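You operate a simulated robot arm through the tools that you are given. There is no shell and no other tool. Be economical: measure what you need, move in short steps, check, and stop when the job is done.

You run a simulated two-armed robot. Do the job below in one go: nothing can be reset, and whatever is moved stays where it is left.

Task
Put the 1 kg weight plate on the levelling plate and level it.
Fine: free the yellow lever, centre both bubbles with the wheels of their colour, lock it again; leave the black wheel. Set down upright: black weight plate.

The check looks at the end state, three seconds after you hand in, the way a careful person would. Anything else that was tipped, shoved, dropped, spilled or broken makes it a failure.

Robot
Two 6-joint arms with fingered hands on one trunk that stands fixed in place. Base frame: the origin is at the foot of the trunk, x ahead of it, y to its left, z up; the work surface is at about z = 870. Readings come in mm, degrees, newtons and seconds.
The left shoulder is at [20, 157, 829], the right one opposite. With the tool pointing down near the work surface each hand reaches from about 260 to 820 mm from the base axis, measured 20 degrees to its own side. Payload 4.1 kg a hand.
The TCP of each hand is the grasp point between the finger pads, 33 mm short of the fingertips. In the tool frame z runs along the fingers and y along their closing line. Largest opening 112 mm; the body of the gripper starts 39 mm behind the TCP. The gripper is a hand of 4 fingers: y runs from the thumb to the fingers, the wrist lies at [-16, -118, -200] in the tool frame, and closing takes about 1.5 s.
Orientation is that of the tool frame in the base frame, as [roll, pitch, yaw] about the fixed x, y, z axes, in that order (R = Rz(yaw) Ry(pitch) Rx(roll)). With the fingers straight down and the wrist toward the robot, the tool's x, y and z point along [0, 1, 0], [1, 0, 0] and [0, 0, -1] of the base frame.

Tools
- The arms move only by the tool play_rows. It takes "left_steps", "right_steps" or both (then of equal length, played together; a hand with none holds still); each is a list of rows, each an object (a shift or turn left out is 0, a gripper value left out holds the last) with "travel": the shift along the base's x, y, z in cm, a list of three; "rotation": the turn, a rotation vector about the base's x, y, z in degrees, a list of three; "hand": the finger opening in cm, from 0 to 11.2. In form: [{"travel": [x, y, z], "rotation": [wx, wy, wz], "hand": hand}, ...]. A call has 1 to 20 rows; each row is the pose to reach, as a shift and turn from the pose commanded when the call began. A row lasts 0.2 s, in which the tool goes at most 50 mm and 8.6 degrees; a call with a longer step from one row to the next is refused whole, and so is a gripper value outside its range. Where a pose cannot be reached the arm comes as near as it can. A force on the tool above 40 N (or 10 N above the force at the start of the call, whichever is more), or a blocked arm, ends the call early, and 0.2 s more pass. The fingers move at their own pace (about 72 mm/s each) and stop on an object; they squeeze with about 32 N. The grip force told is the motor's: it shows also when the fingers shut on nothing. Time passes only in rows, and 0.2 s behind the last, so rows that repeat a pose let the fingers close. It gives the time, the measured TCP pose, the force on the tool (base axes), the opening and the grip force at its end, in the units of the frame above (readings bear some noise), with the torque about the TCP (base axes, N m) and any sound that the robot's microphone picked up.
- Cameras (640 x 400 px; columns grow to the right, rows downward): "scene" is now at [55.2, -33.8, 1466.7]; the picture's right is [-0.38, -0.93, 0.00], its down [-0.48, 0.19, -0.86] and it looks along [0.79, -0.32, -0.52] (base axes); focal length 338 px, centre (320, 200). "left" rides on the left gripper at [-66, -89, -130] in its tool frame; the picture's right is [-0.79, -0.29, 0.54], its down [0.55, -0.71, 0.44] and it looks along [0.26, 0.64, 0.72] (tool axes); focal length 247 px, centre (320, 200). "right" rides on the right gripper at [66, -89, -130] in its tool frame; the picture's right is [-0.79, 0.29, -0.54], its down [-0.55, -0.71, 0.44] and it looks along [-0.26, 0.64, 0.72] (tool axes); focal length 247 px, centre (320, 200). There is no depth. A picture from a camera that has moved, and an enlarged one, comes with that camera's place and axes in the base frame and with its lens.
- capture(camera): a new picture of that camera. The clock stands still meanwhile.
- preshape(shape, hand): the hand has 4 fingers and takes this shape, open, in about a second: jaw (thumb against the fingers, like two jaws); tri (thumb and two fingers); tip (a fingertip pinch); poke (one finger out to press); point (the index stretched); flat (the hand flat); cup (the hand cupped); fist (a fist). The gripper value then closes the fingers along that shape, each until it touches; the sizes above hold for jaw. It gives what a move gives, with no picture.
- turn_head(pan, tilt): turns the head with the scene camera to pan (to the left, within 86 degrees either way) and tilt (down, from -29 to 69), counted from straight ahead of the robot. It gives what a move gives.
- inspect(camera, box): a new picture of the part [left, top, right, bottom] of that camera's present view, enlarged. The clock stands still meanwhile.
- hand_in(): hands the job in; it is judged then, once.

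Work in short steps. Places have to be worked out from the pictures, the camera data and where the tool is seen: move nearer, look again, correct. Check each grasp and each placing, and mend what went wrong. You have 120 turns and 78 pictures in all, those below and enlarged ones among them. Open the grippers and draw the arms clear of the work before you hand the job in, unless the task says otherwise; then end with one line.

The tools are called after "Request:" as name(argument=value, ...) on one line, values as JSON. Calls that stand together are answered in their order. play_rows: Moves the arms, as the interface text tells. Its arguments: {"type":"object","properties":{"left_steps":{"type":"array"},"right_steps":{"type":"array"}},"required":[]} The other tools are called the same way: preshape (shape, hand) gives the hand a shape; turn_head (pan, tilt) turns the head that bears the scene camera; capture (camera) takes a picture; inspect (camera, box) takes an enlarged picture of a part of a camera's view; hand_in () hands the job in.

At the start:

```text
t: 0.0
left_ee_pos: [390.4, -43.0, 1213.2]
left_orientation: [179.9, 0.0, 62.9]
left_ft_force: [0.4, -0.9, 0.5]
left_moment: [0.01, -0.03, -0.02]
left_finger_gap: 111.6
left_gripper_force: 0.0
left_shape: jaw
right_ee_pos: [419.9, -478.7, 1167.4]
right_orientation: [180.0, 0.0, 62.8]
right_ft_force: [-0.3, -0.6, 0.0]
right_moment: [-0.03, 0.0, -0.02]
right_finger_gap: 111.7
right_gripper_force: 0.1
right_shape: jaw
head pan, tilt: [-22.1, 31.1]
```

scene: 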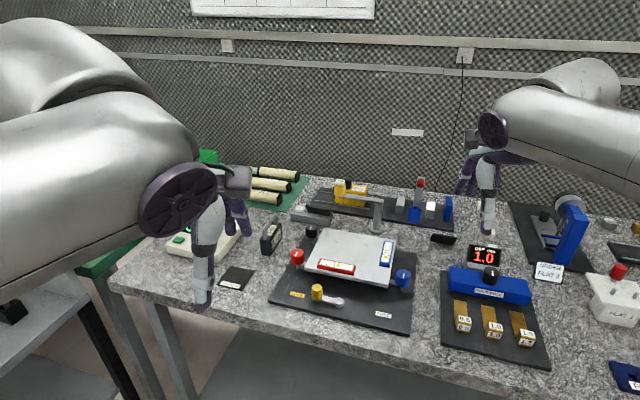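
right: 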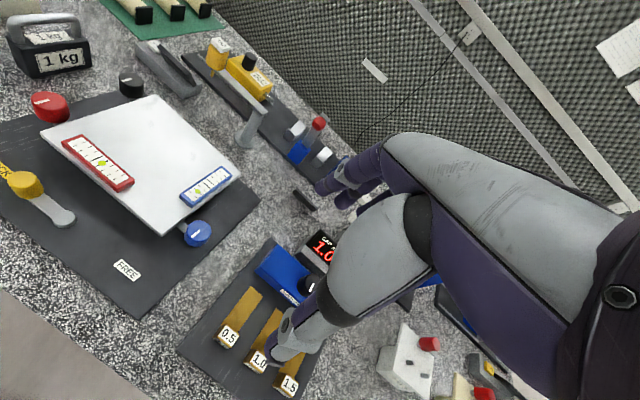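
left: 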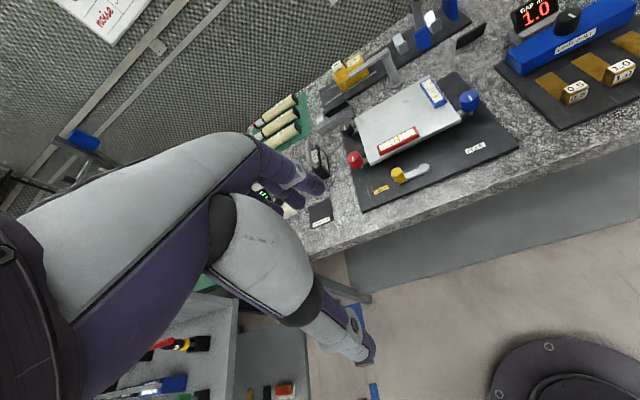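

I see the levelling plate in the middle with red, blue and black wheels, the yellow lever in front, and the 1 kg weight to its left. I'll enlarge those areas first.

Request:
inspect(camera="scene", box=[220, 200, 440, 340])

Request:
inspect(camera="right", box=[0, 0, 260, 320])

```text
2.86 times, centred on (330, 270) of scene
camera zoom: at [55.2, -33.8, 1466.7], right [-0.38, -0.93, 0.0], down [-0.48, 0.19, -0.86], along [0.79, -0.32, -0.52], focal length 966 px, centre (291, 0)
```

zoom: 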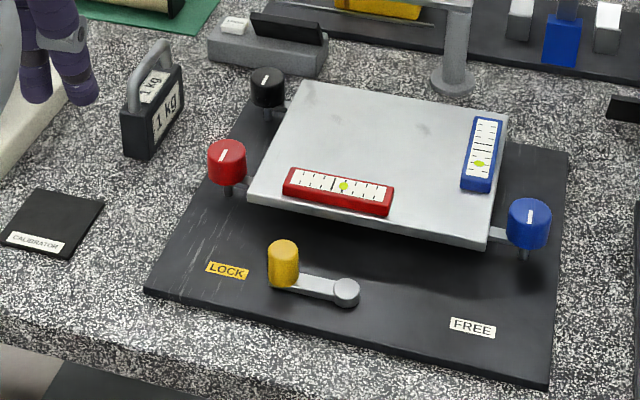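

```text
1.25 times, centred on (130, 160) of right
camera zoom: at [369.7, -379.5, 1296.8], right [-0.11, -0.84, 0.54], down [-0.88, -0.17, -0.44], along [0.46, -0.52, -0.72], focal length 309 px, centre (558, 250)
```

zoom: 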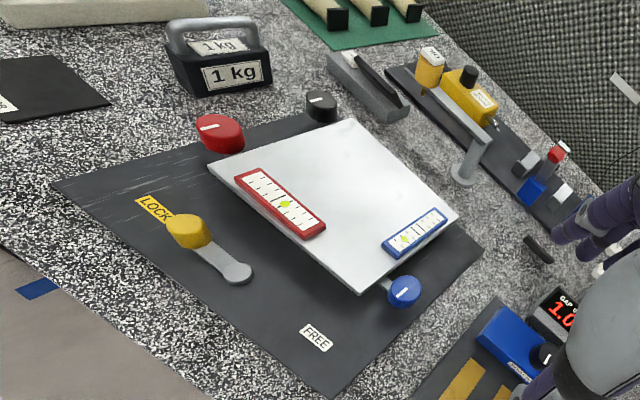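

Rough estimates put the lever knob near (560,-232), its pivot at (524,-270), the red wheel at (674,-227), the blue wheel at (519,-428) and the weight at (790,-190). I'll pull the left arm out of the way and bring the right hand closer to look at the weight.

Request:
play_rows(left_steps=[{"travel": [-1, 4, 0]}, {"travel": [-2, 8, 0]}, {"travel": [-3, 12, 0]}, {"travel": [-4, 16, 0]}, {"travel": [-5, 20, 0]}, {"travel": [-5, 20, 0]}], right_steps=[{"travel": [3, 2, 0], "rotation": [0, 0, 8]}, {"travel": [6, 5, 0], "rotation": [0, 0, 16]}, {"travel": [9, 8, 0], "rotation": [0, 0, 24]}, {"travel": [12, 11, 0], "rotation": [0, 0, 32]}, {"travel": [15, 14, 0], "rotation": [0, 0, 40]}, {"travel": [18, 17, 0], "rotation": [0, 0, 48]}])

Request:
capture(camera="right")

Request:
capture(camera="scene")

```text
t: 1.4
left_ee_pos: [339.3, 159.0, 1211.4]
left_orientation: [180.0, -0.1, 62.8]
left_ft_force: [-0.8, -1.2, -0.8]
left_moment: [-0.01, -0.03, 0.02]
left_finger_gap: 111.9
left_gripper_force: 0.0
left_shape: jaw
right_ee_pos: [599.1, -310.1, 1166.1]
right_orientation: [179.8, -0.1, 111.0]
right_ft_force: [-0.8, 0.4, 1.0]
right_moment: [0.08, -0.05, -0.02]
right_finger_gap: 111.7
right_gripper_force: 0.1
right_shape: jaw
head pan, tilt: [-22.1, 31.1]
```

```text
72 pictures are left
camera right: at [492.1, -281.1, 1293.7], right [0.55, -0.64, 0.54], down [-0.46, -0.77, -0.44], along [0.69, -0.01, -0.72], focal length 247 px, centre (320, 200)
```

right: 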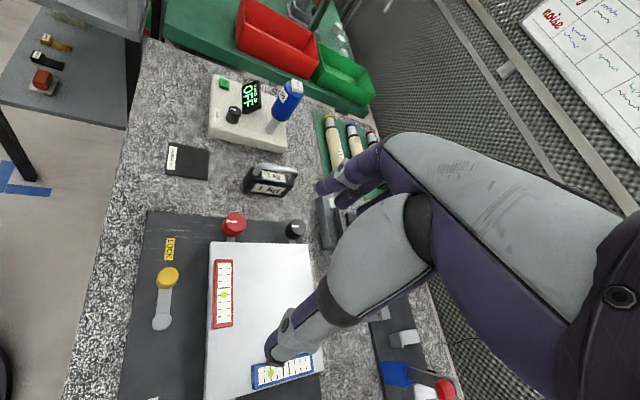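

```text
71 pictures are left
```

scene: 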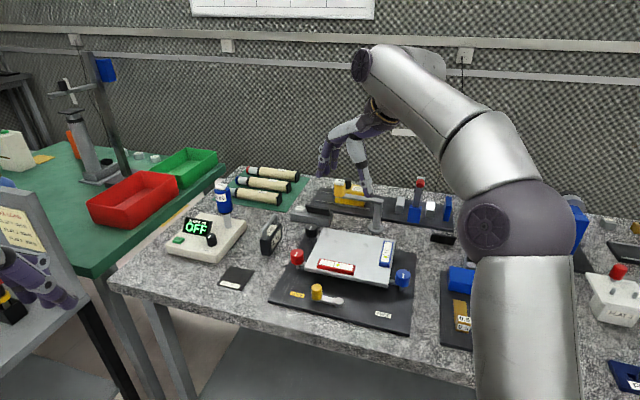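

Now the weight and plate are clearly visible. I'll enlarge both views to measure them.

Request:
inspect(camera="right", box=[130, 140, 330, 400])

Request:
inspect(camera="scene", box=[230, 200, 330, 270])

```text
1.54 times, centred on (230, 270) of right
camera zoom: at [492.1, -281.1, 1293.7], right [0.55, -0.64, 0.54], down [-0.46, -0.77, -0.44], along [0.69, -0.01, -0.72], focal length 380 px, centre (458, 92)
```

zoom: 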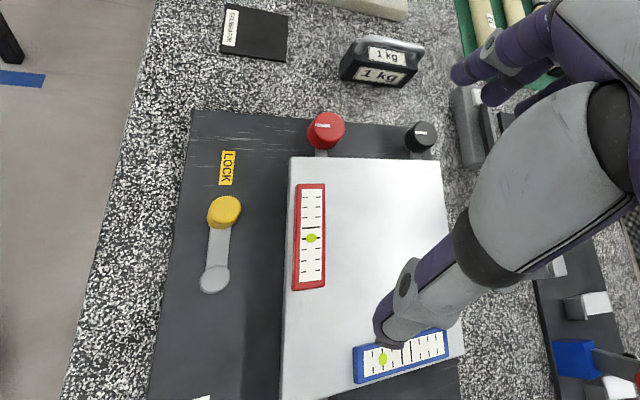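

```text
5.71 times, centred on (280, 235) of scene
camera zoom: at [54.5, -34.2, 1466.8], right [-0.38, -0.93, 0.0], down [-0.48, 0.19, -0.86], along [0.79, -0.32, -0.52], focal length 1931 px, centre (549, 0)
```

zoom: 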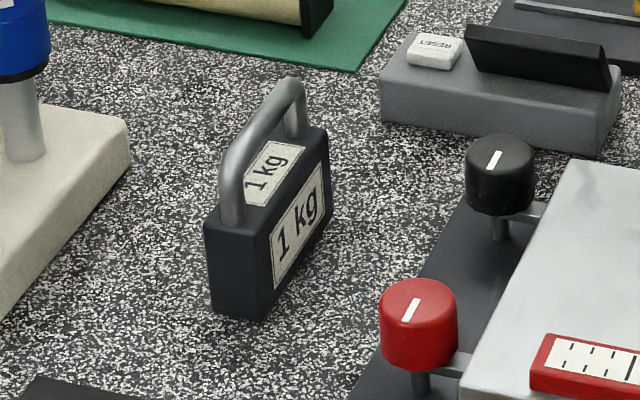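

The weight's centre is about (793,-189), with its bar running along (0.785,-0.62) at z≈952. It's near the reach limit, so I'll square the hand to the bar with a yaw, then tilt the fingers forward along the bar.

Request:
play_rows(right_steps=[{"travel": [0, 2, 0], "rotation": [0, 0, 8], "hand": 6.5}, {"travel": [1, 4, 0], "rotation": [0, 0, 16]}, {"travel": [2, 6, 0], "rotation": [0, 0, 24]}, {"travel": [3, 8, 0], "rotation": [0, 0, 30.7]}, {"travel": [3, 8, 0], "rotation": [0, 0, 30.7]}])

Request:
play_rows(right_steps=[{"travel": [2, 1, -2], "rotation": [-4.9, -6.2, 0]}, {"travel": [4, 2, -4], "rotation": [-9.8, -12.4, 0]}, {"travel": [6, 3, -6], "rotation": [-14.7, -18.6, 0]}, {"travel": [8, 4, -8], "rotation": [-19.6, -24.8, 0]}, {"travel": [10, 5, -10], "rotation": [-23.6, -29.8, 0]}, {"travel": [10, 5, -10], "rotation": [-23.6, -29.8, 0]}])

Request:
capture(camera="scene")

Request:
capture(camera="right")

```text
t: 2.6
left_ee_pos: [338.2, 160.0, 1209.2]
left_orientation: [180.0, 0.0, 62.8]
left_ft_force: [-0.1, -0.1, -0.7]
left_moment: [0.0, 0.03, -0.01]
left_finger_gap: 111.7
left_gripper_force: 0.1
left_shape: jaw
right_ee_pos: [610.1, -227.1, 1153.9]
right_orientation: [180.0, -0.1, 141.6]
right_ft_force: [1.7, 0.2, -0.7]
right_moment: [0.0, 0.08, 0.0]
right_finger_gap: 65.1
right_gripper_force: 0.0
right_shape: jaw
right hand out of reach, approached as far as the arm can: row 3, 4, 5
head pan, tilt: [-22.1, 31.1]
```

```text
t: 4.0
left_ee_pos: [338.4, 159.8, 1210.3]
left_orientation: [180.0, 0.0, 62.9]
left_ft_force: [0.4, -0.1, -0.1]
left_moment: [-0.02, -0.04, -0.03]
left_finger_gap: 111.5
left_gripper_force: 0.0
left_shape: jaw
right_ee_pos: [711.4, -174.6, 1054.9]
right_orientation: [179.7, 38.0, 141.5]
right_ft_force: [0.5, 0.8, 0.6]
right_moment: [-0.03, 0.0, 0.01]
right_finger_gap: 65.4
right_gripper_force: 0.2
right_shape: jaw
head pan, tilt: [-22.1, 31.1]
```

```text
68 pictures are left
```

scene: 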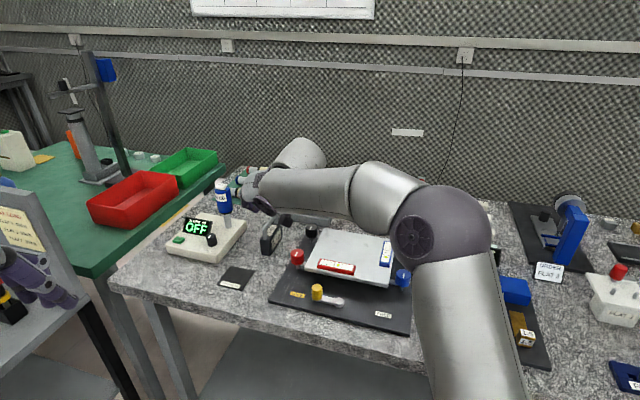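

```text
67 pictures are left
camera right: at [551.4, -163.2, 1115.4], right [0.41, 0.04, 0.91], down [0.11, -0.99, 0.0], along [0.91, 0.1, -0.41], focal length 247 px, centre (320, 200)
```

right: 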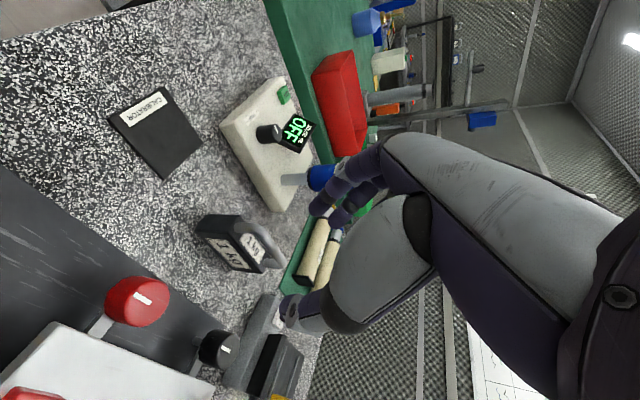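

Orientation reached. I'll enlarge this view to fix where the handle is.

Request:
inspect(camera="right", box=[180, 190, 310, 290])

```text
4.00 times, centred on (245, 240) of right
camera zoom: at [551.4, -163.2, 1115.4], right [0.41, 0.04, 0.91], down [0.11, -0.99, 0.0], along [0.91, 0.1, -0.41], focal length 988 px, centre (620, 40)
```

zoom: 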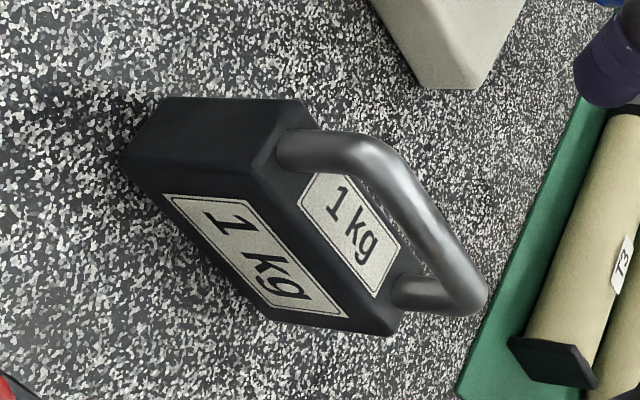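

Two views agree on the bar centre, about (791,-189,946). I'll approach along the fingers with an 8 cm opening, stopping short to check.

Request:
play_rows(right_steps=[{"travel": [1.5, 0.4, -1.8], "hand": 7}, {"travel": [3, 0.8, -3.6]}, {"travel": [4.6, 1.3, -5.3]}, {"travel": [5.3, 0.8, -6.4]}, {"travel": [5.3, 0.8, -6.4]}])

Request:
capture(camera="right")

Request:
inspect(camera="scene", box=[220, 160, 340, 280])

```text
t: 5.2
left_ee_pos: [338.4, 159.5, 1209.4]
left_orientation: [180.0, 0.0, 62.8]
left_ft_force: [0.3, 0.3, 0.6]
left_moment: [0.0, -0.03, 0.02]
left_finger_gap: 111.7
left_gripper_force: 0.0
left_shape: jaw
right_ee_pos: [762.0, -171.4, 989.2]
right_orientation: [179.7, 37.9, 141.5]
right_ft_force: [0.6, 1.3, 0.1]
right_moment: [0.0, -0.01, 0.01]
right_finger_gap: 69.6
right_gripper_force: 0.0
right_shape: jaw
head pan, tilt: [-22.1, 31.1]
```

```text
65 pictures are left
camera right: at [601.8, -159.9, 1051.5], right [0.41, 0.04, 0.91], down [0.11, -0.99, 0.0], along [0.91, 0.1, -0.41], focal length 247 px, centre (320, 200)
```

right: 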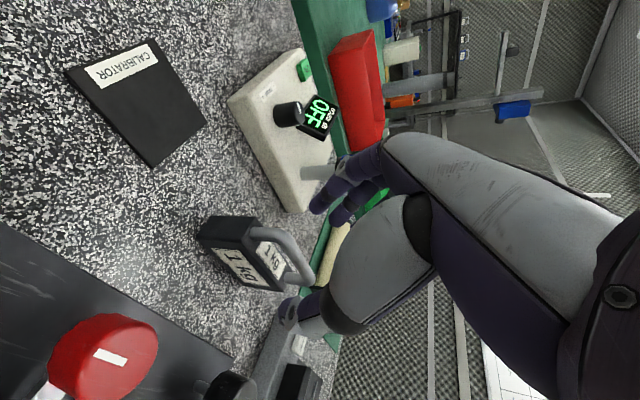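

```text
3.33 times, centred on (280, 220) of scene
camera zoom: at [55.2, -33.8, 1466.7], right [-0.38, -0.93, 0.0], down [-0.48, 0.19, -0.86], along [0.79, -0.32, -0.52], focal length 1126 px, centre (453, 133)
```

zoom: 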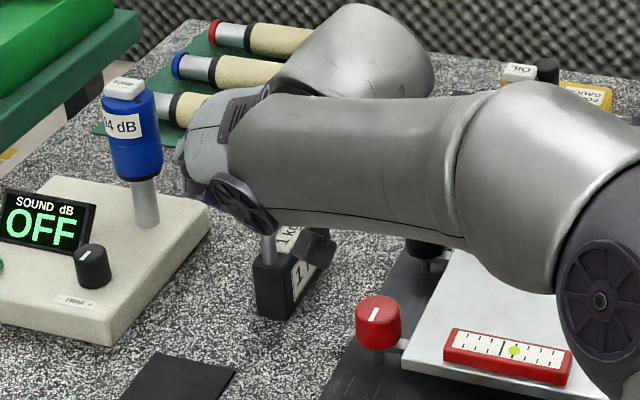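

The bar sits between the thumb and fingers. I'll advance the remaining 4 cm and then close.

Request:
play_rows(right_steps=[{"travel": [0.6, -0.4, -0.9]}, {"travel": [1.2, -0.8, -1.7]}, {"travel": [1.8, -1.2, -2.6]}, {"travel": [2.2, -1.6, -3.3]}, {"travel": [2.2, -1.6, -3.3]}])

Request:
inspect(camera="right", box=[180, 150, 380, 350])

```text
t: 6.4
left_ee_pos: [339.2, 159.9, 1210.2]
left_orientation: [179.9, 0.0, 62.8]
left_ft_force: [-0.5, -0.5, 0.1]
left_moment: [-0.01, 0.0, 0.02]
left_finger_gap: 111.7
left_gripper_force: 0.1
left_shape: jaw
right_ee_pos: [783.7, -188.1, 955.8]
right_orientation: [179.9, 38.0, 141.6]
right_ft_force: [0.6, -0.8, -0.6]
right_moment: [0.0, 0.03, -0.02]
right_finger_gap: 69.7
right_gripper_force: 0.1
right_shape: jaw
head pan, tilt: [-22.1, 31.1]
```

```text
2.00 times, centred on (280, 250) of right
camera zoom: at [624.5, -175.4, 1016.9], right [0.41, 0.04, 0.91], down [0.11, -0.99, 0.0], along [0.91, 0.1, -0.41], focal length 494 px, centre (400, 100)
```

zoom: 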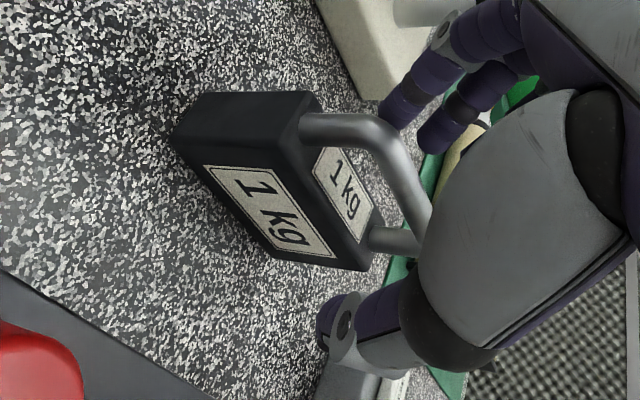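

Bar is between the fingers with no contact force. Closing the hand.

Request:
play_rows(right_steps=[{"hand": 4}, {"hand": 2}, {"hand": 0}, {"hand": 0}, {"hand": 0}, {"hand": 0}, {"hand": 0}, {"hand": 0}])

Request:
inspect(camera="right", box=[180, 150, 380, 350])

```text
t: 8.2
left_ee_pos: [339.7, 158.6, 1209.7]
left_orientation: [180.0, 0.0, 62.8]
left_ft_force: [0.0, -0.8, 0.3]
left_moment: [-0.01, -0.01, 0.03]
left_finger_gap: 111.7
left_gripper_force: 0.0
left_shape: jaw
right_ee_pos: [784.0, -186.5, 954.9]
right_orientation: [179.9, 37.9, 141.6]
right_ft_force: [2.4, -0.6, 0.7]
right_moment: [-0.16, -0.07, 0.07]
right_finger_gap: 4.7
right_gripper_force: 32.1
right_shape: jaw
head pan, tilt: [-22.1, 31.1]
```

```text
2.00 times, centred on (280, 250) of right
camera zoom: at [624.5, -175.3, 1016.4], right [0.41, 0.04, 0.91], down [0.11, -0.99, 0.0], along [0.91, 0.1, -0.41], focal length 494 px, centre (400, 100)
```

zoom: 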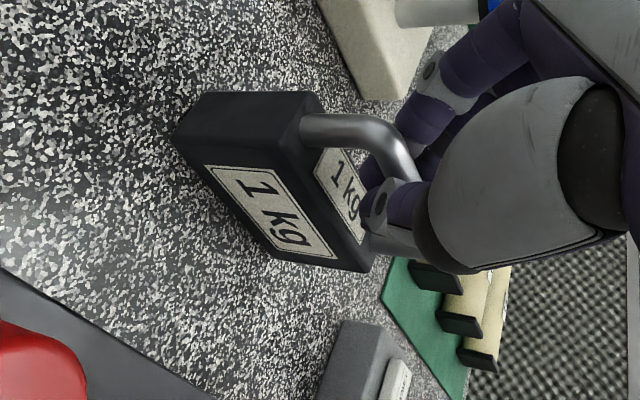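

The hand closed on the bar (gap 4.7, grip 32 N). I'll lift 3 cm and read the load.

Request:
play_rows(right_steps=[{"travel": [0, 0, 0.5]}, {"travel": [0, 0, 1]}, {"travel": [0, 0, 2]}, {"travel": [0, 0, 3]}, {"travel": [0, 0, 3]}])

Request:
capture(camera="right")

Request:
inspect(camera="scene", box=[220, 160, 340, 280])

```text
t: 9.4
left_ee_pos: [340.2, 158.9, 1208.5]
left_orientation: [-180.0, 0.0, 62.7]
left_ft_force: [0.2, 0.8, 0.3]
left_moment: [0.0, -0.01, 0.03]
left_finger_gap: 111.6
left_gripper_force: 0.0
left_shape: jaw
right_ee_pos: [782.8, -185.9, 983.8]
right_orientation: [179.8, 38.0, 141.5]
right_ft_force: [-0.1, 0.7, -9.7]
right_moment: [0.03, 0.14, -0.01]
right_finger_gap: 4.6
right_gripper_force: 31.7
right_shape: jaw
head pan, tilt: [-22.1, 31.1]
```

```text
61 pictures are left
camera right: at [624.5, -173.7, 1045.5], right [0.41, 0.04, 0.91], down [0.11, -0.99, 0.0], along [0.91, 0.1, -0.41], focal length 247 px, centre (320, 200)
```

right: 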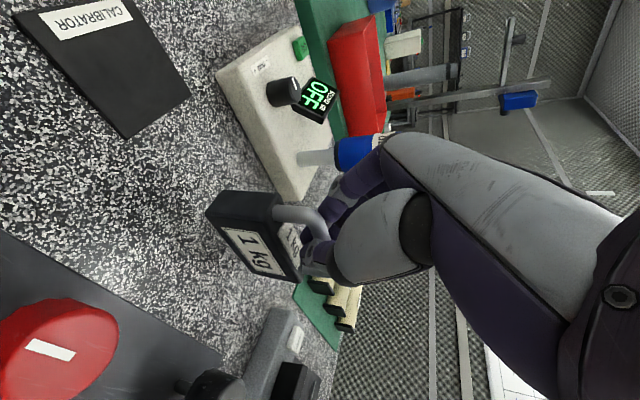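

```text
3.33 times, centred on (280, 220) of scene
camera zoom: at [55.6, -33.9, 1466.7], right [-0.38, -0.93, 0.0], down [-0.48, 0.19, -0.86], along [0.79, -0.32, -0.52], focal length 1126 px, centre (453, 133)
```

zoom: 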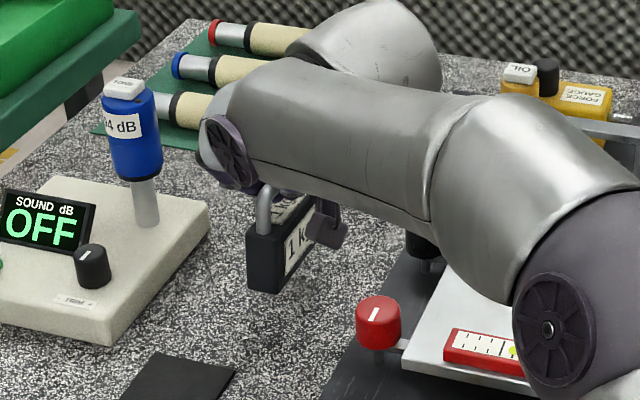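

The load is 9.7 N, so the weight is held. The plate top is at z≈910 with its centre near (636,-358). I'll raise the weight and carry it to above (647,-361).

Request:
play_rows(right_steps=[{"travel": [0, 0, 2]}, {"travel": [0, 0, 4]}, {"travel": [0, 0, 6.5]}, {"travel": [-1.5, -1.8, 6.5]}, {"travel": [-4, -4.7, 6.5]}, {"travel": [-6.5, -7.7, 6.5]}, {"travel": [-9, -10.7, 6.5]}, {"travel": [-11.5, -13.7, 6.5]}, {"travel": [-13.5, -16, 6.5]}, {"travel": [-14.5, -17.2, 6.5]}, {"travel": [-14.5, -17.2, 6.5]}])

Request:
capture(camera="right")

Request:
capture(camera="scene")

Request:
capture(camera="left")

```text
t: 11.8
left_ee_pos: [339.5, 159.1, 1210.5]
left_orientation: [180.0, 0.0, 62.9]
left_ft_force: [-0.1, -0.4, 0.1]
left_moment: [0.0, 0.02, -0.03]
left_finger_gap: 111.6
left_gripper_force: 0.1
left_shape: jaw
right_ee_pos: [640.7, -355.4, 1048.5]
right_orientation: [179.8, 37.9, 141.5]
right_ft_force: [0.7, -1.0, -10.4]
right_moment: [0.01, 0.16, 0.01]
right_finger_gap: 4.3
right_gripper_force: 32.1
right_shape: jaw
head pan, tilt: [-22.1, 31.1]
```

```text
59 pictures are left
camera right: at [481.7, -343.8, 1110.0], right [0.41, 0.04, 0.91], down [0.11, -0.99, 0.0], along [0.91, 0.1, -0.41], focal length 247 px, centre (320, 200)
```

right: 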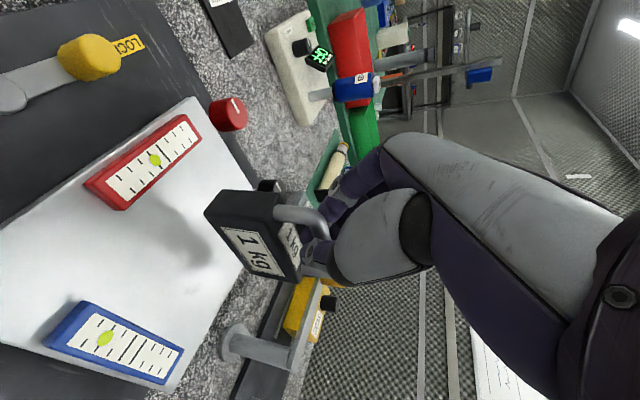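

```text
58 pictures are left
```

scene: 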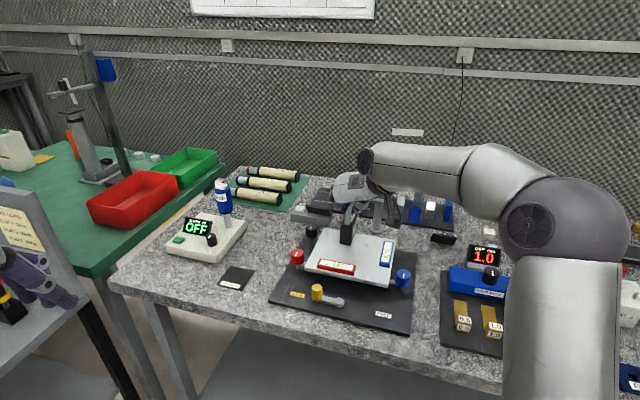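

```text
57 pictures are left
camera left: at [229.8, 141.0, 1340.2], right [-0.62, -0.57, -0.54], down [-0.38, 0.82, -0.44], along [0.69, -0.06, -0.72], focal length 247 px, centre (320, 200)
```

left: 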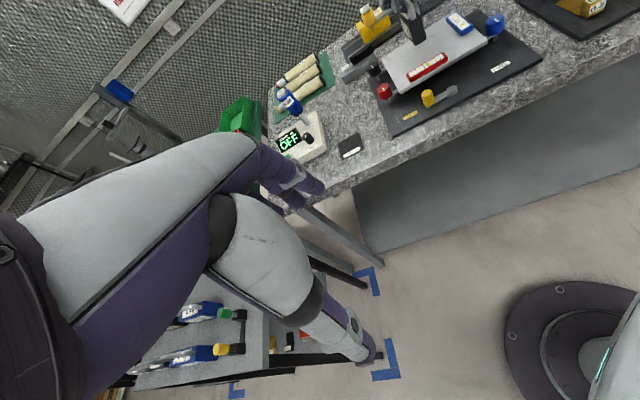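

The weight hangs upright over the plate, its bottom about 5 cm above it. I'll lower it to roughly 1 cm above and look.

Request:
play_rows(right_steps=[{"travel": [0, 0, -1]}, {"travel": [0, 0, -2]}, {"travel": [0, 0, -3]}, {"travel": [0, 0, -4]}, {"travel": [0, 0, -4.2]}, {"travel": [0, 0, -4.2]}])

Request:
inspect(camera="scene", box=[280, 160, 430, 310])

Request:
inspect(camera="right", box=[0, 80, 340, 400])

```text
t: 13.2
left_ee_pos: [338.4, 158.9, 1209.1]
left_orientation: [-180.0, 0.0, 62.9]
left_ft_force: [-0.5, 0.7, 0.5]
left_moment: [0.01, 0.03, -0.02]
left_finger_gap: 111.8
left_gripper_force: 0.0
left_shape: jaw
right_ee_pos: [639.8, -357.4, 1009.0]
right_orientation: [179.7, 38.2, 141.4]
right_ft_force: [-0.8, 2.9, 0.3]
right_moment: [-0.13, -0.15, 0.08]
right_finger_gap: 4.5
right_gripper_force: 32.4
right_shape: jaw
head pan, tilt: [-22.1, 31.1]
```

```text
2.67 times, centred on (355, 235) of scene
camera zoom: at [55.2, -33.6, 1466.8], right [-0.38, -0.93, 0.0], down [-0.48, 0.19, -0.86], along [0.79, -0.32, -0.52], focal length 901 px, centre (227, 107)
```

zoom: 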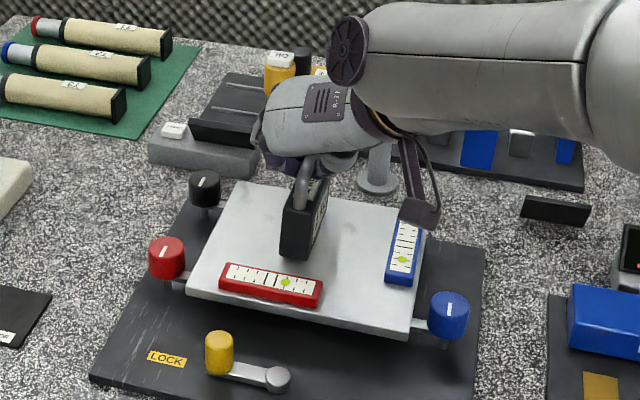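

```text
1.25 times, centred on (170, 240) of right
camera zoom: at [480.6, -346.5, 1070.1], right [0.4, 0.04, 0.91], down [0.11, -0.99, 0.0], along [0.91, 0.1, -0.41], focal length 309 px, centre (508, 150)
```

zoom: 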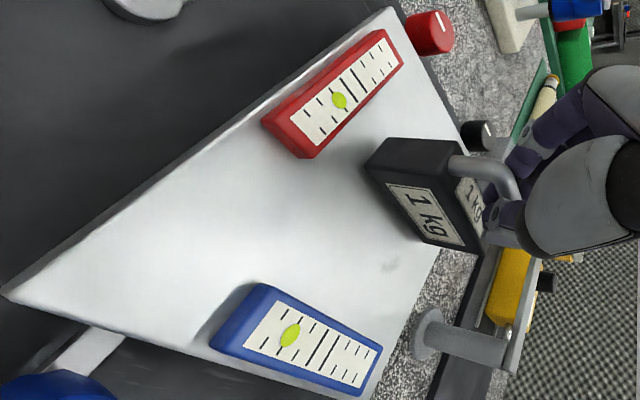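

The load has gone to zero, so the weight is already resting on the plate (top nearer z≈922), just behind the red vial. I'll open the hand and check it stands.

Request:
play_rows(right_steps=[{"hand": 1.5}, {"hand": 3}, {"hand": 5}, {"hand": 6.5}, {"hand": 6.5}, {"hand": 6.5}])

Request:
inspect(camera="right", box=[0, 80, 340, 400])

```text
t: 14.6
left_ee_pos: [339.5, 159.8, 1210.0]
left_orientation: [-180.0, 0.0, 62.9]
left_ft_force: [-0.4, -0.1, 0.2]
left_moment: [0.02, -0.01, 0.01]
left_finger_gap: 111.7
left_gripper_force: 0.1
left_shape: jaw
right_ee_pos: [639.8, -358.0, 1007.5]
right_orientation: [179.8, 38.0, 141.5]
right_ft_force: [0.3, -0.6, 0.6]
right_moment: [0.0, 0.03, 0.0]
right_finger_gap: 64.4
right_gripper_force: 0.1
right_shape: jaw
head pan, tilt: [-22.1, 31.1]
```

```text
1.25 times, centred on (170, 240) of right
camera zoom: at [480.4, -346.6, 1069.4], right [0.41, 0.04, 0.91], down [0.11, -0.99, 0.0], along [0.91, 0.1, -0.41], focal length 309 px, centre (508, 150)
```

zoom: 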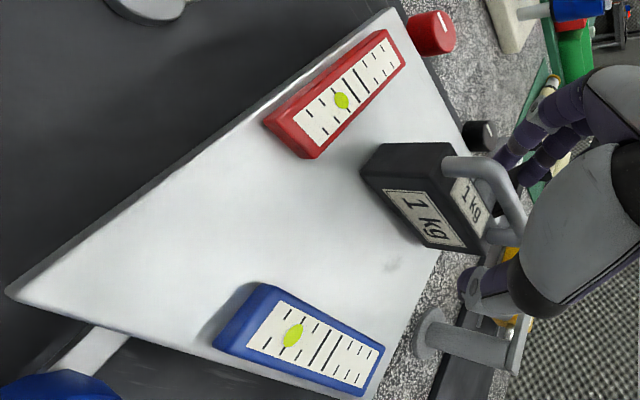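

The weight stands by itself. I'll back out along the fingers, then straighten the hand up and move over the lever for a close look.

Request:
play_rows(right_steps=[{"travel": [-0.9, 0.7, 1.5]}, {"travel": [-1.9, 1.5, 3.1]}, {"travel": [-2.9, 2.3, 4.7]}, {"travel": [-3.9, 3.1, 6.3]}, {"travel": [-5.8, 4.6, 9.5]}, {"travel": [-7.7, 6.1, 12.6]}, {"travel": [-7.7, 6.1, 12.6]}])

Request:
play_rows(right_steps=[{"travel": [-2, 0, 1], "rotation": [4.9, 6.2, 0]}, {"travel": [-3, 0, 2], "rotation": [9.8, 12.4, 0]}, {"travel": [-4, 0, 3], "rotation": [14.7, 18.6, 0]}, {"travel": [-5, 0, 4], "rotation": [19.6, 24.8, 0]}, {"travel": [-6, 0, 4], "rotation": [23.6, 29.8, 0]}, {"travel": [-6, 0, 4], "rotation": [23.6, 29.8, 0]}])

Request:
play_rows(right_steps=[{"travel": [-1, 1, 0], "rotation": [0, 0, -8]}, {"travel": [-2, 2, 0], "rotation": [0, 0, -16]}, {"travel": [-3, 3, 0], "rotation": [0, 0, -24]}, {"travel": [-4, 4, 0], "rotation": [0, 0, -32]}, {"travel": [-5, 4, 0], "rotation": [0, 0, -40]}, {"travel": [-5, 4, 0], "rotation": [0, 0, -40]}])

Request:
capture(camera="right")

Request:
inspect(camera="scene", box=[260, 200, 430, 340])

```text
t: 16.2
left_ee_pos: [339.3, 159.3, 1211.4]
left_orientation: [-179.9, 0.0, 62.8]
left_ft_force: [0.2, 0.4, -0.7]
left_moment: [0.01, 0.0, 0.04]
left_finger_gap: 111.6
left_gripper_force: 0.0
left_shape: jaw
right_ee_pos: [560.8, -297.9, 1136.1]
right_orientation: [179.9, 38.0, 141.6]
right_ft_force: [0.1, 0.5, -0.3]
right_moment: [-0.01, 0.0, -0.02]
right_finger_gap: 64.5
right_gripper_force: 0.1
right_shape: jaw
head pan, tilt: [-22.1, 31.1]
```

```text
t: 17.6
left_ee_pos: [339.4, 159.8, 1209.9]
left_orientation: [179.9, 0.0, 62.9]
left_ft_force: [0.9, -0.8, 0.2]
left_moment: [0.01, 0.02, 0.02]
left_finger_gap: 111.7
left_gripper_force: 0.0
left_shape: jaw
right_ee_pos: [501.9, -296.1, 1176.4]
right_orientation: [179.8, -0.1, 141.6]
right_ft_force: [0.0, -1.5, -0.3]
right_moment: [-0.01, -0.03, -0.03]
right_finger_gap: 64.5
right_gripper_force: 0.1
right_shape: jaw
head pan, tilt: [-22.1, 31.1]
```

```text
t: 19.0
left_ee_pos: [339.3, 159.2, 1209.0]
left_orientation: [180.0, 0.0, 62.9]
left_ft_force: [-0.3, 0.5, -0.3]
left_moment: [-0.01, 0.01, 0.02]
left_finger_gap: 111.6
left_gripper_force: 0.1
left_shape: jaw
right_ee_pos: [453.1, -257.2, 1174.1]
right_orientation: [179.9, 0.0, 101.5]
right_ft_force: [0.8, 0.1, 0.7]
right_moment: [-0.01, 0.02, -0.01]
right_finger_gap: 64.5
right_gripper_force: 0.3
right_shape: jaw
head pan, tilt: [-22.1, 31.1]
```

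```text
53 pictures are left
camera right: at [351.3, -210.2, 1303.4], right [0.44, -0.72, 0.54], down [-0.59, -0.68, -0.44], along [0.68, -0.12, -0.72], focal length 247 px, centre (320, 200)
```

right: 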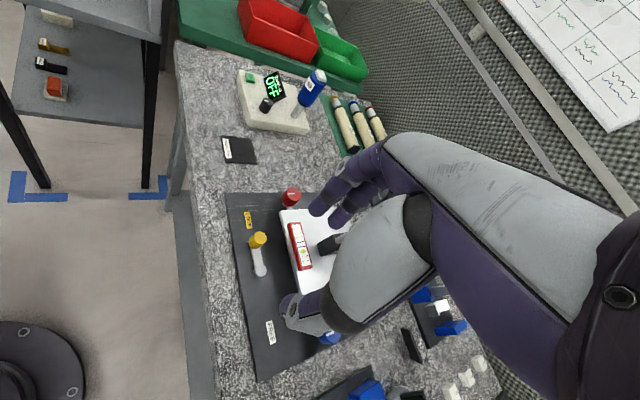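

```text
2.86 times, centred on (345, 270) of scene
camera zoom: at [55.3, -33.8, 1466.7], right [-0.38, -0.93, 0.0], down [-0.48, 0.19, -0.86], along [0.79, -0.32, -0.52], focal length 966 px, centre (249, 0)
```

zoom: 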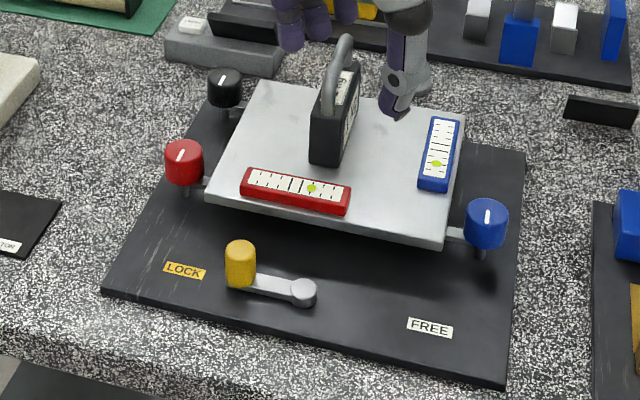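

The weight stands well on the plate. I'll zoom in on the knob, lever and wheels from this hand camera to triangulate them.

Request:
inspect(camera="right", box=[220, 180, 350, 350])

```text
2.35 times, centred on (285, 265) of right
camera zoom: at [351.3, -210.2, 1303.4], right [0.44, -0.72, 0.54], down [-0.59, -0.68, -0.44], along [0.68, -0.12, -0.72], focal length 581 px, centre (402, 47)
```

zoom: 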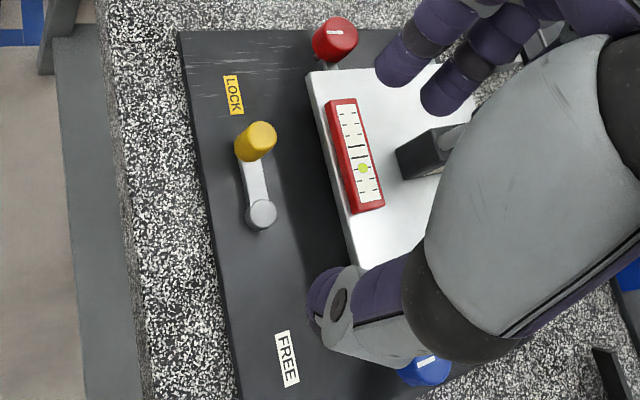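

The knob is at about (557,-234) with its top at z≈914, and the pivot at (523,-272), giving a 51 mm radius. I'll bring the hand over the knob with a 5.5 cm opening and stop just above it.

Request:
play_rows(right_steps=[{"travel": [2, 0.5, -3], "hand": 5.5}, {"travel": [4, 1, -7]}, {"travel": [6, 1.5, -11]}, {"travel": [8, 2, -14.5]}, {"travel": [10, 2.3, -18]}, {"travel": [10.4, 2.3, -21]}, {"travel": [10.4, 2.3, -21]}])

Request:
capture(camera="right")

Request:
inspect(camera="scene", box=[260, 200, 430, 340])

```text
t: 20.6
left_ee_pos: [338.8, 159.7, 1209.5]
left_orientation: [-179.9, -0.1, 62.8]
left_ft_force: [0.2, 0.6, 0.4]
left_moment: [0.0, 0.0, -0.03]
left_finger_gap: 111.4
left_gripper_force: 0.0
left_shape: jaw
right_ee_pos: [556.3, -233.3, 964.2]
right_orientation: [180.0, 0.0, 101.5]
right_ft_force: [-0.1, -0.3, 1.0]
right_moment: [-0.01, 0.0, 0.01]
right_finger_gap: 55.5
right_gripper_force: 0.1
right_shape: jaw
head pan, tilt: [-22.1, 31.1]
```

```text
50 pictures are left
camera right: at [454.9, -187.1, 1093.2], right [0.44, -0.72, 0.54], down [-0.59, -0.68, -0.44], along [0.68, -0.12, -0.72], focal length 247 px, centre (320, 200)
```

right: 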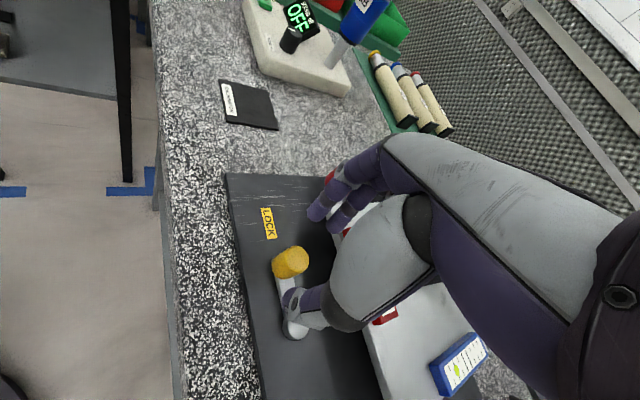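

```text
2.86 times, centred on (345, 270) of scene
camera zoom: at [55.2, -33.7, 1466.7], right [-0.38, -0.93, 0.0], down [-0.48, 0.19, -0.86], along [0.79, -0.32, -0.52], focal length 966 px, centre (249, 0)
```

zoom: 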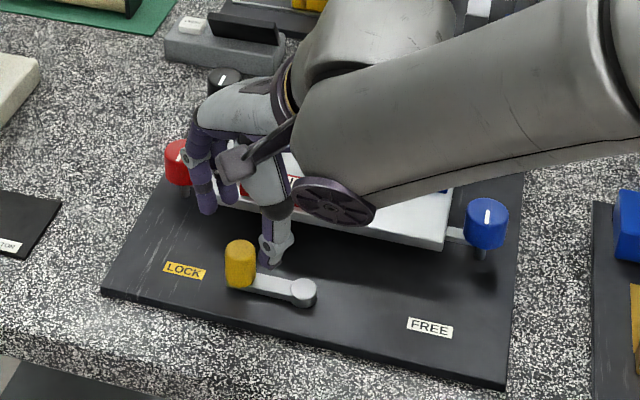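

The knob sits between the thumb (near side) and the fingers. I'll descend 36 mm and close on it.

Request:
play_rows(right_steps=[{"travel": [0, 0, -1]}, {"travel": [0, 0, -2]}, {"travel": [0, 0, -3]}, {"travel": [0, 0, -3.6]}, {"travel": [0, 0, -3.6]}])

Request:
play_rows(right_steps=[{"hand": 4}, {"hand": 3}, {"hand": 2}, {"hand": 1}, {"hand": 1}, {"hand": 1}])

Request:
capture(camera="right")

```text
t: 21.8
left_ee_pos: [339.1, 159.6, 1209.7]
left_orientation: [180.0, -0.1, 62.9]
left_ft_force: [-0.5, -0.8, 0.1]
left_moment: [-0.03, 0.02, -0.01]
left_finger_gap: 111.6
left_gripper_force: 0.1
left_shape: jaw
right_ee_pos: [555.6, -234.6, 928.6]
right_orientation: [179.9, 0.1, 101.6]
right_ft_force: [-2.8, 3.2, 2.4]
right_moment: [-0.04, -0.2, 0.08]
right_finger_gap: 55.2
right_gripper_force: 0.2
right_shape: jaw
head pan, tilt: [-22.1, 31.1]
```

```text
t: 23.2
left_ee_pos: [339.5, 158.6, 1210.9]
left_orientation: [-179.9, 0.0, 62.9]
left_ft_force: [-0.6, -0.2, -0.1]
left_moment: [0.0, 0.02, 0.01]
left_finger_gap: 111.8
left_gripper_force: 0.2
left_shape: jaw
right_ee_pos: [556.8, -233.5, 929.6]
right_orientation: [179.9, -0.1, 101.6]
right_ft_force: [7.6, 8.1, 4.7]
right_moment: [0.24, -0.24, 0.08]
right_finger_gap: 11.4
right_gripper_force: 0.0
right_shape: jaw
head pan, tilt: [-22.1, 31.1]
```

```text
48 pictures are left
camera right: at [454.8, -187.0, 1058.6], right [0.44, -0.72, 0.54], down [-0.58, -0.68, -0.44], along [0.68, -0.12, -0.72], focal length 247 px, centre (320, 200)
```

right: 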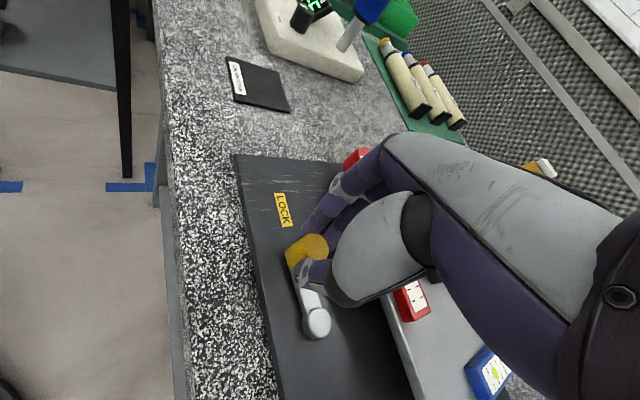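

The fingers closed to 11 mm, so they only caught the edge of the knob; it lies about 8 mm further toward +y. I'll open, shift and close again.

Request:
play_rows(right_steps=[{"hand": 3}, {"hand": 5}, {"hand": 5.5}, {"hand": 5.5}, {"travel": [-0.2, 0.4, 0]}, {"travel": [-0.3, 0.8, 0]}, {"travel": [-0.3, 0.8, 0]}])

Request:
inspect(camera="right", box=[240, 180, 400, 350])

Request:
inspect(camera="scene", box=[280, 220, 380, 310])

```text
t: 24.8
left_ee_pos: [341.2, 158.9, 1210.6]
left_orientation: [-180.0, 0.0, 62.8]
left_ft_force: [-0.1, -0.3, 0.3]
left_moment: [-0.02, 0.0, 0.0]
left_finger_gap: 111.7
left_gripper_force: 0.2
left_shape: jaw
right_ee_pos: [553.5, -224.7, 928.9]
right_orientation: [179.9, 0.0, 101.4]
right_ft_force: [0.5, -0.1, 0.2]
right_moment: [-0.03, 0.01, -0.01]
right_finger_gap: 54.6
right_gripper_force: 0.1
right_shape: jaw
head pan, tilt: [-22.1, 31.1]
```

```text
2.35 times, centred on (320, 265) of right
camera zoom: at [451.6, -178.8, 1057.7], right [0.44, -0.72, 0.54], down [-0.59, -0.68, -0.44], along [0.68, -0.12, -0.72], focal length 581 px, centre (320, 47)
```

zoom: 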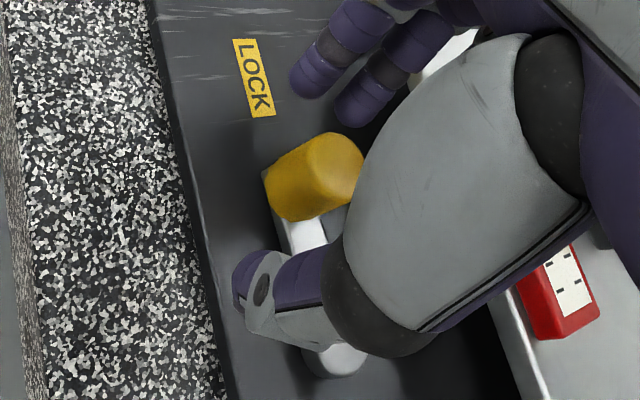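

```text
4.44 times, centred on (330, 265) of scene
camera zoom: at [55.3, -33.8, 1466.7], right [-0.38, -0.93, 0.0], down [-0.48, 0.19, -0.86], along [0.79, -0.32, -0.52], focal length 1502 px, centre (276, -89)
```

zoom: 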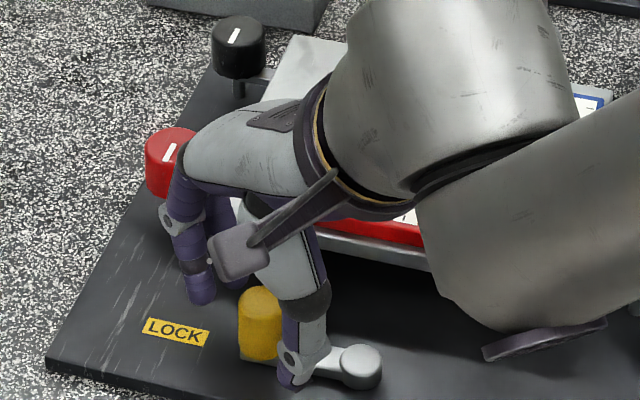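

Now the knob is centred between the thumb and the fingers. Closing fully.

Request:
play_rows(right_steps=[{"hand": 4}, {"hand": 3}, {"hand": 2}, {"hand": 1}, {"hand": 0}, {"hand": 0}, {"hand": 0}])

Request:
inspect(camera="scene", box=[280, 220, 380, 310])

```text
t: 26.4
left_ee_pos: [340.0, 158.5, 1209.9]
left_orientation: [179.9, 0.0, 62.8]
left_ft_force: [0.3, -0.5, -0.4]
left_moment: [-0.01, 0.0, -0.01]
left_finger_gap: 111.7
left_gripper_force: 0.1
left_shape: jaw
right_ee_pos: [553.3, -226.0, 926.9]
right_orientation: [-180.0, -0.1, 101.5]
right_ft_force: [2.3, 5.4, -3.0]
right_moment: [0.06, -0.17, 0.05]
right_finger_gap: 12.6
right_gripper_force: 31.6
right_shape: jaw
head pan, tilt: [-22.1, 31.1]
```

```text
4.44 times, centred on (330, 265) of scene
camera zoom: at [55.4, -33.6, 1466.7], right [-0.38, -0.93, 0.0], down [-0.48, 0.19, -0.86], along [0.79, -0.32, -0.52], focal length 1502 px, centre (276, -89)
```

zoom: 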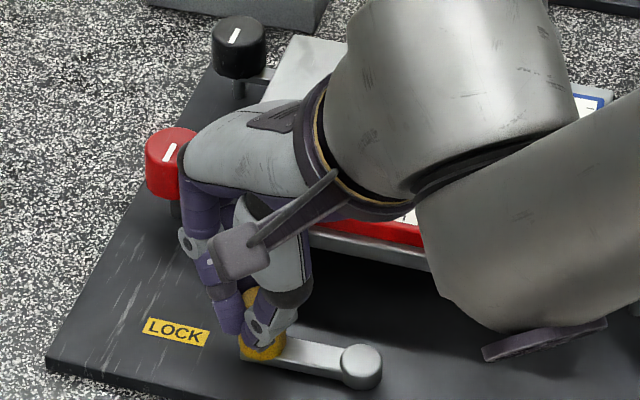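

The knob is gripped. I'll test a small arc outward (counter-clockwise about the pivot), watching the force.

Request:
play_rows(right_steps=[{"travel": [-0.38, 0.26, 0], "rotation": [0, 0, 0]}, {"travel": [-0.76, 0.49, 0]}, {"travel": [-1.18, 0.68, 0]}, {"travel": [-1.59, 0.85, 0]}, {"travel": [-1.59, 0.85, 0]}])

Request:
inspect(camera="scene", box=[280, 220, 380, 310])

```text
t: 27.6
left_ee_pos: [339.3, 159.6, 1210.7]
left_orientation: [180.0, 0.1, 62.9]
left_ft_force: [-0.9, -1.0, 0.8]
left_moment: [0.02, -0.01, 0.01]
left_finger_gap: 111.9
left_gripper_force: 0.0
left_shape: jaw
right_ee_pos: [537.9, -217.2, 927.9]
right_orientation: [179.9, 0.0, 101.6]
right_ft_force: [5.0, 2.1, -0.9]
right_moment: [0.14, -0.26, 0.22]
right_finger_gap: 12.9
right_gripper_force: 31.8
right_shape: jaw
head pan, tilt: [-22.1, 31.1]
```

```text
4.44 times, centred on (330, 265) of scene
camera zoom: at [55.4, -33.7, 1466.7], right [-0.38, -0.93, 0.0], down [-0.48, 0.19, -0.86], along [0.79, -0.32, -0.52], focal length 1502 px, centre (276, -89)
```

zoom: 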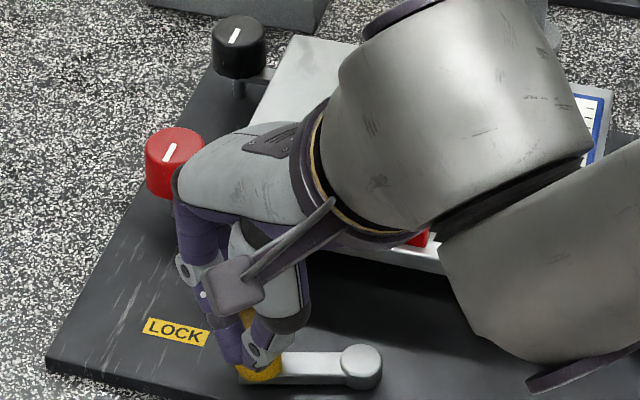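

The lever turns easily, with about 5 N of resistance. I'll continue the arc another 40°.

Request:
play_rows(right_steps=[{"travel": [-0.44, 0.1, 0]}, {"travel": [-0.89, 0.17, 0]}, {"travel": [-1.34, 0.23, 0]}, {"travel": [-1.79, 0.25, 0]}, {"travel": [-2.24, 0.2, 0]}, {"travel": [-2.7, 0.13, 0]}, {"travel": [-3.13, 0, 0]}, {"travel": [-3.56, -0.13, 0]}, {"travel": [-3.56, -0.13, 0]}])

Request:
inspect(camera="scene", box=[280, 220, 400, 330])

```text
t: 29.6
left_ee_pos: [339.2, 159.3, 1210.6]
left_orientation: [180.0, 0.0, 62.9]
left_ft_force: [-0.1, 0.3, -0.3]
left_moment: [0.0, -0.01, 0.03]
left_finger_gap: 111.8
left_gripper_force: 0.0
left_shape: jaw
right_ee_pos: [502.6, -219.6, 927.2]
right_orientation: [-180.0, -0.1, 101.5]
right_ft_force: [-2.5, 16.0, 2.5]
right_moment: [0.38, -0.19, 0.36]
right_finger_gap: 14.4
right_gripper_force: 31.9
right_shape: jaw
head pan, tilt: [-22.1, 31.1]
```

```text
3.64 times, centred on (340, 275) of scene
camera zoom: at [55.1, -33.2, 1466.8], right [-0.38, -0.93, 0.0], down [-0.48, 0.19, -0.86], along [0.79, -0.32, -0.52], focal length 1229 px, centre (247, -73)
```

zoom: 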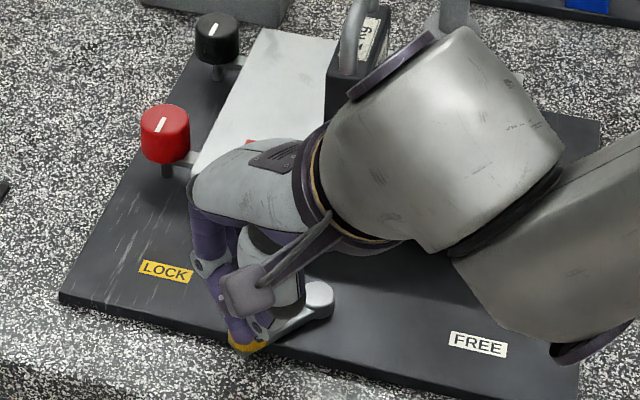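

It's still turning, with some radial strain, so I'll use a slightly larger radius and let the hand turn along with it.

Request:
play_rows(right_steps=[{"travel": [-0.41, -0.12, 0], "rotation": [0, 0, 3]}, {"travel": [-0.82, -0.38, 0], "rotation": [0, 0, 6]}, {"travel": [-1.2, -0.65, 0], "rotation": [0, 0, 9]}, {"travel": [-1.6, -0.95, 0], "rotation": [0, 0, 12]}, {"travel": [-1.95, -1.3, 0], "rotation": [0, 0, 15]}, {"travel": [-2.27, -1.65, 0], "rotation": [0, 0, 18]}, {"travel": [-2.55, -2.05, 0], "rotation": [0, 0, 21]}, {"travel": [-2.81, -2.45, 0], "rotation": [0, 0, 24]}, {"travel": [-2.81, -2.45, 0], "rotation": [0, 0, 24]}])

Request:
inspect(camera="scene", box=[280, 220, 400, 330])

```text
t: 31.6
left_ee_pos: [339.0, 159.6, 1210.1]
left_orientation: [-180.0, 0.0, 62.7]
left_ft_force: [0.2, -0.3, -0.6]
left_moment: [0.01, -0.02, 0.0]
left_finger_gap: 111.7
left_gripper_force: 0.1
left_shape: jaw
right_ee_pos: [474.0, -243.1, 929.2]
right_orientation: [180.0, -0.1, 125.6]
right_ft_force: [-5.6, 12.1, -3.6]
right_moment: [0.45, 0.05, 0.52]
right_finger_gap: 13.2
right_gripper_force: 32.3
right_shape: jaw
right hand out of reach, approached as far as the arm can: row 3
head pan, tilt: [-22.1, 31.1]
```

```text
3.64 times, centred on (340, 275) of scene
camera zoom: at [55.1, -33.4, 1466.8], right [-0.38, -0.93, 0.0], down [-0.48, 0.19, -0.86], along [0.79, -0.32, -0.52], focal length 1229 px, centre (247, -73)
```

zoom: 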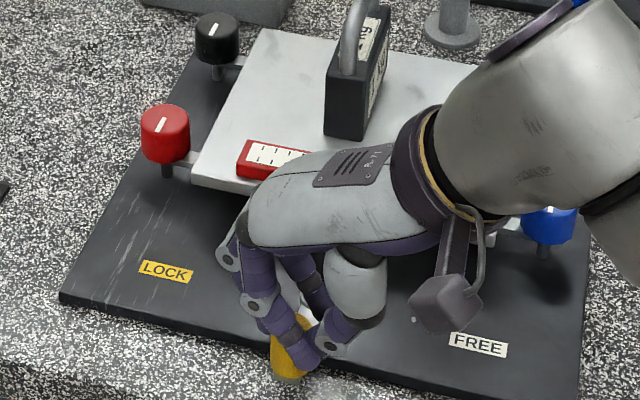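

About 95° turned so far, and it's heading toward FREE. Continuing the arc another 40°.

Request:
play_rows(right_steps=[{"travel": [-0.2, -0.45, 0]}, {"travel": [-0.36, -0.97, 0]}, {"travel": [-0.5, -1.45, 0]}, {"travel": [-0.61, -1.92, 0]}, {"travel": [-0.67, -2.4, 0]}, {"travel": [-0.7, -2.89, 0]}, {"travel": [-0.67, -3.38, 0]}, {"travel": [-0.61, -3.86, 0]}, {"travel": [-0.61, -3.86, 0]}])

Request:
inspect(camera="scene", box=[280, 220, 400, 330])

```text
t: 33.6
left_ee_pos: [339.5, 158.1, 1209.6]
left_orientation: [-180.0, 0.0, 62.7]
left_ft_force: [-0.2, -0.4, 0.4]
left_moment: [-0.01, -0.05, 0.0]
left_finger_gap: 111.8
left_gripper_force: 0.0
left_shape: jaw
right_ee_pos: [468.3, -282.5, 928.2]
right_orientation: [179.8, -0.1, 125.5]
right_ft_force: [0.0, 1.1, -0.3]
right_moment: [-0.02, 0.01, -0.06]
right_finger_gap: 10.8
right_gripper_force: 31.9
right_shape: jaw
head pan, tilt: [-22.1, 31.1]
```

```text
3.64 times, centred on (340, 275) of scene
camera zoom: at [55.3, -33.8, 1466.7], right [-0.38, -0.93, 0.0], down [-0.48, 0.19, -0.86], along [0.79, -0.32, -0.52], focal length 1229 px, centre (247, -73)
```

zoom: 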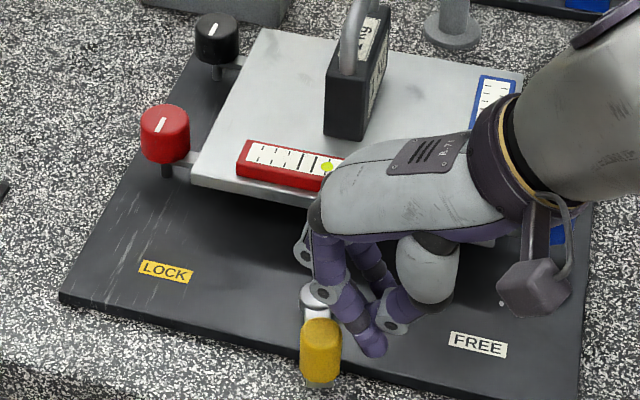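

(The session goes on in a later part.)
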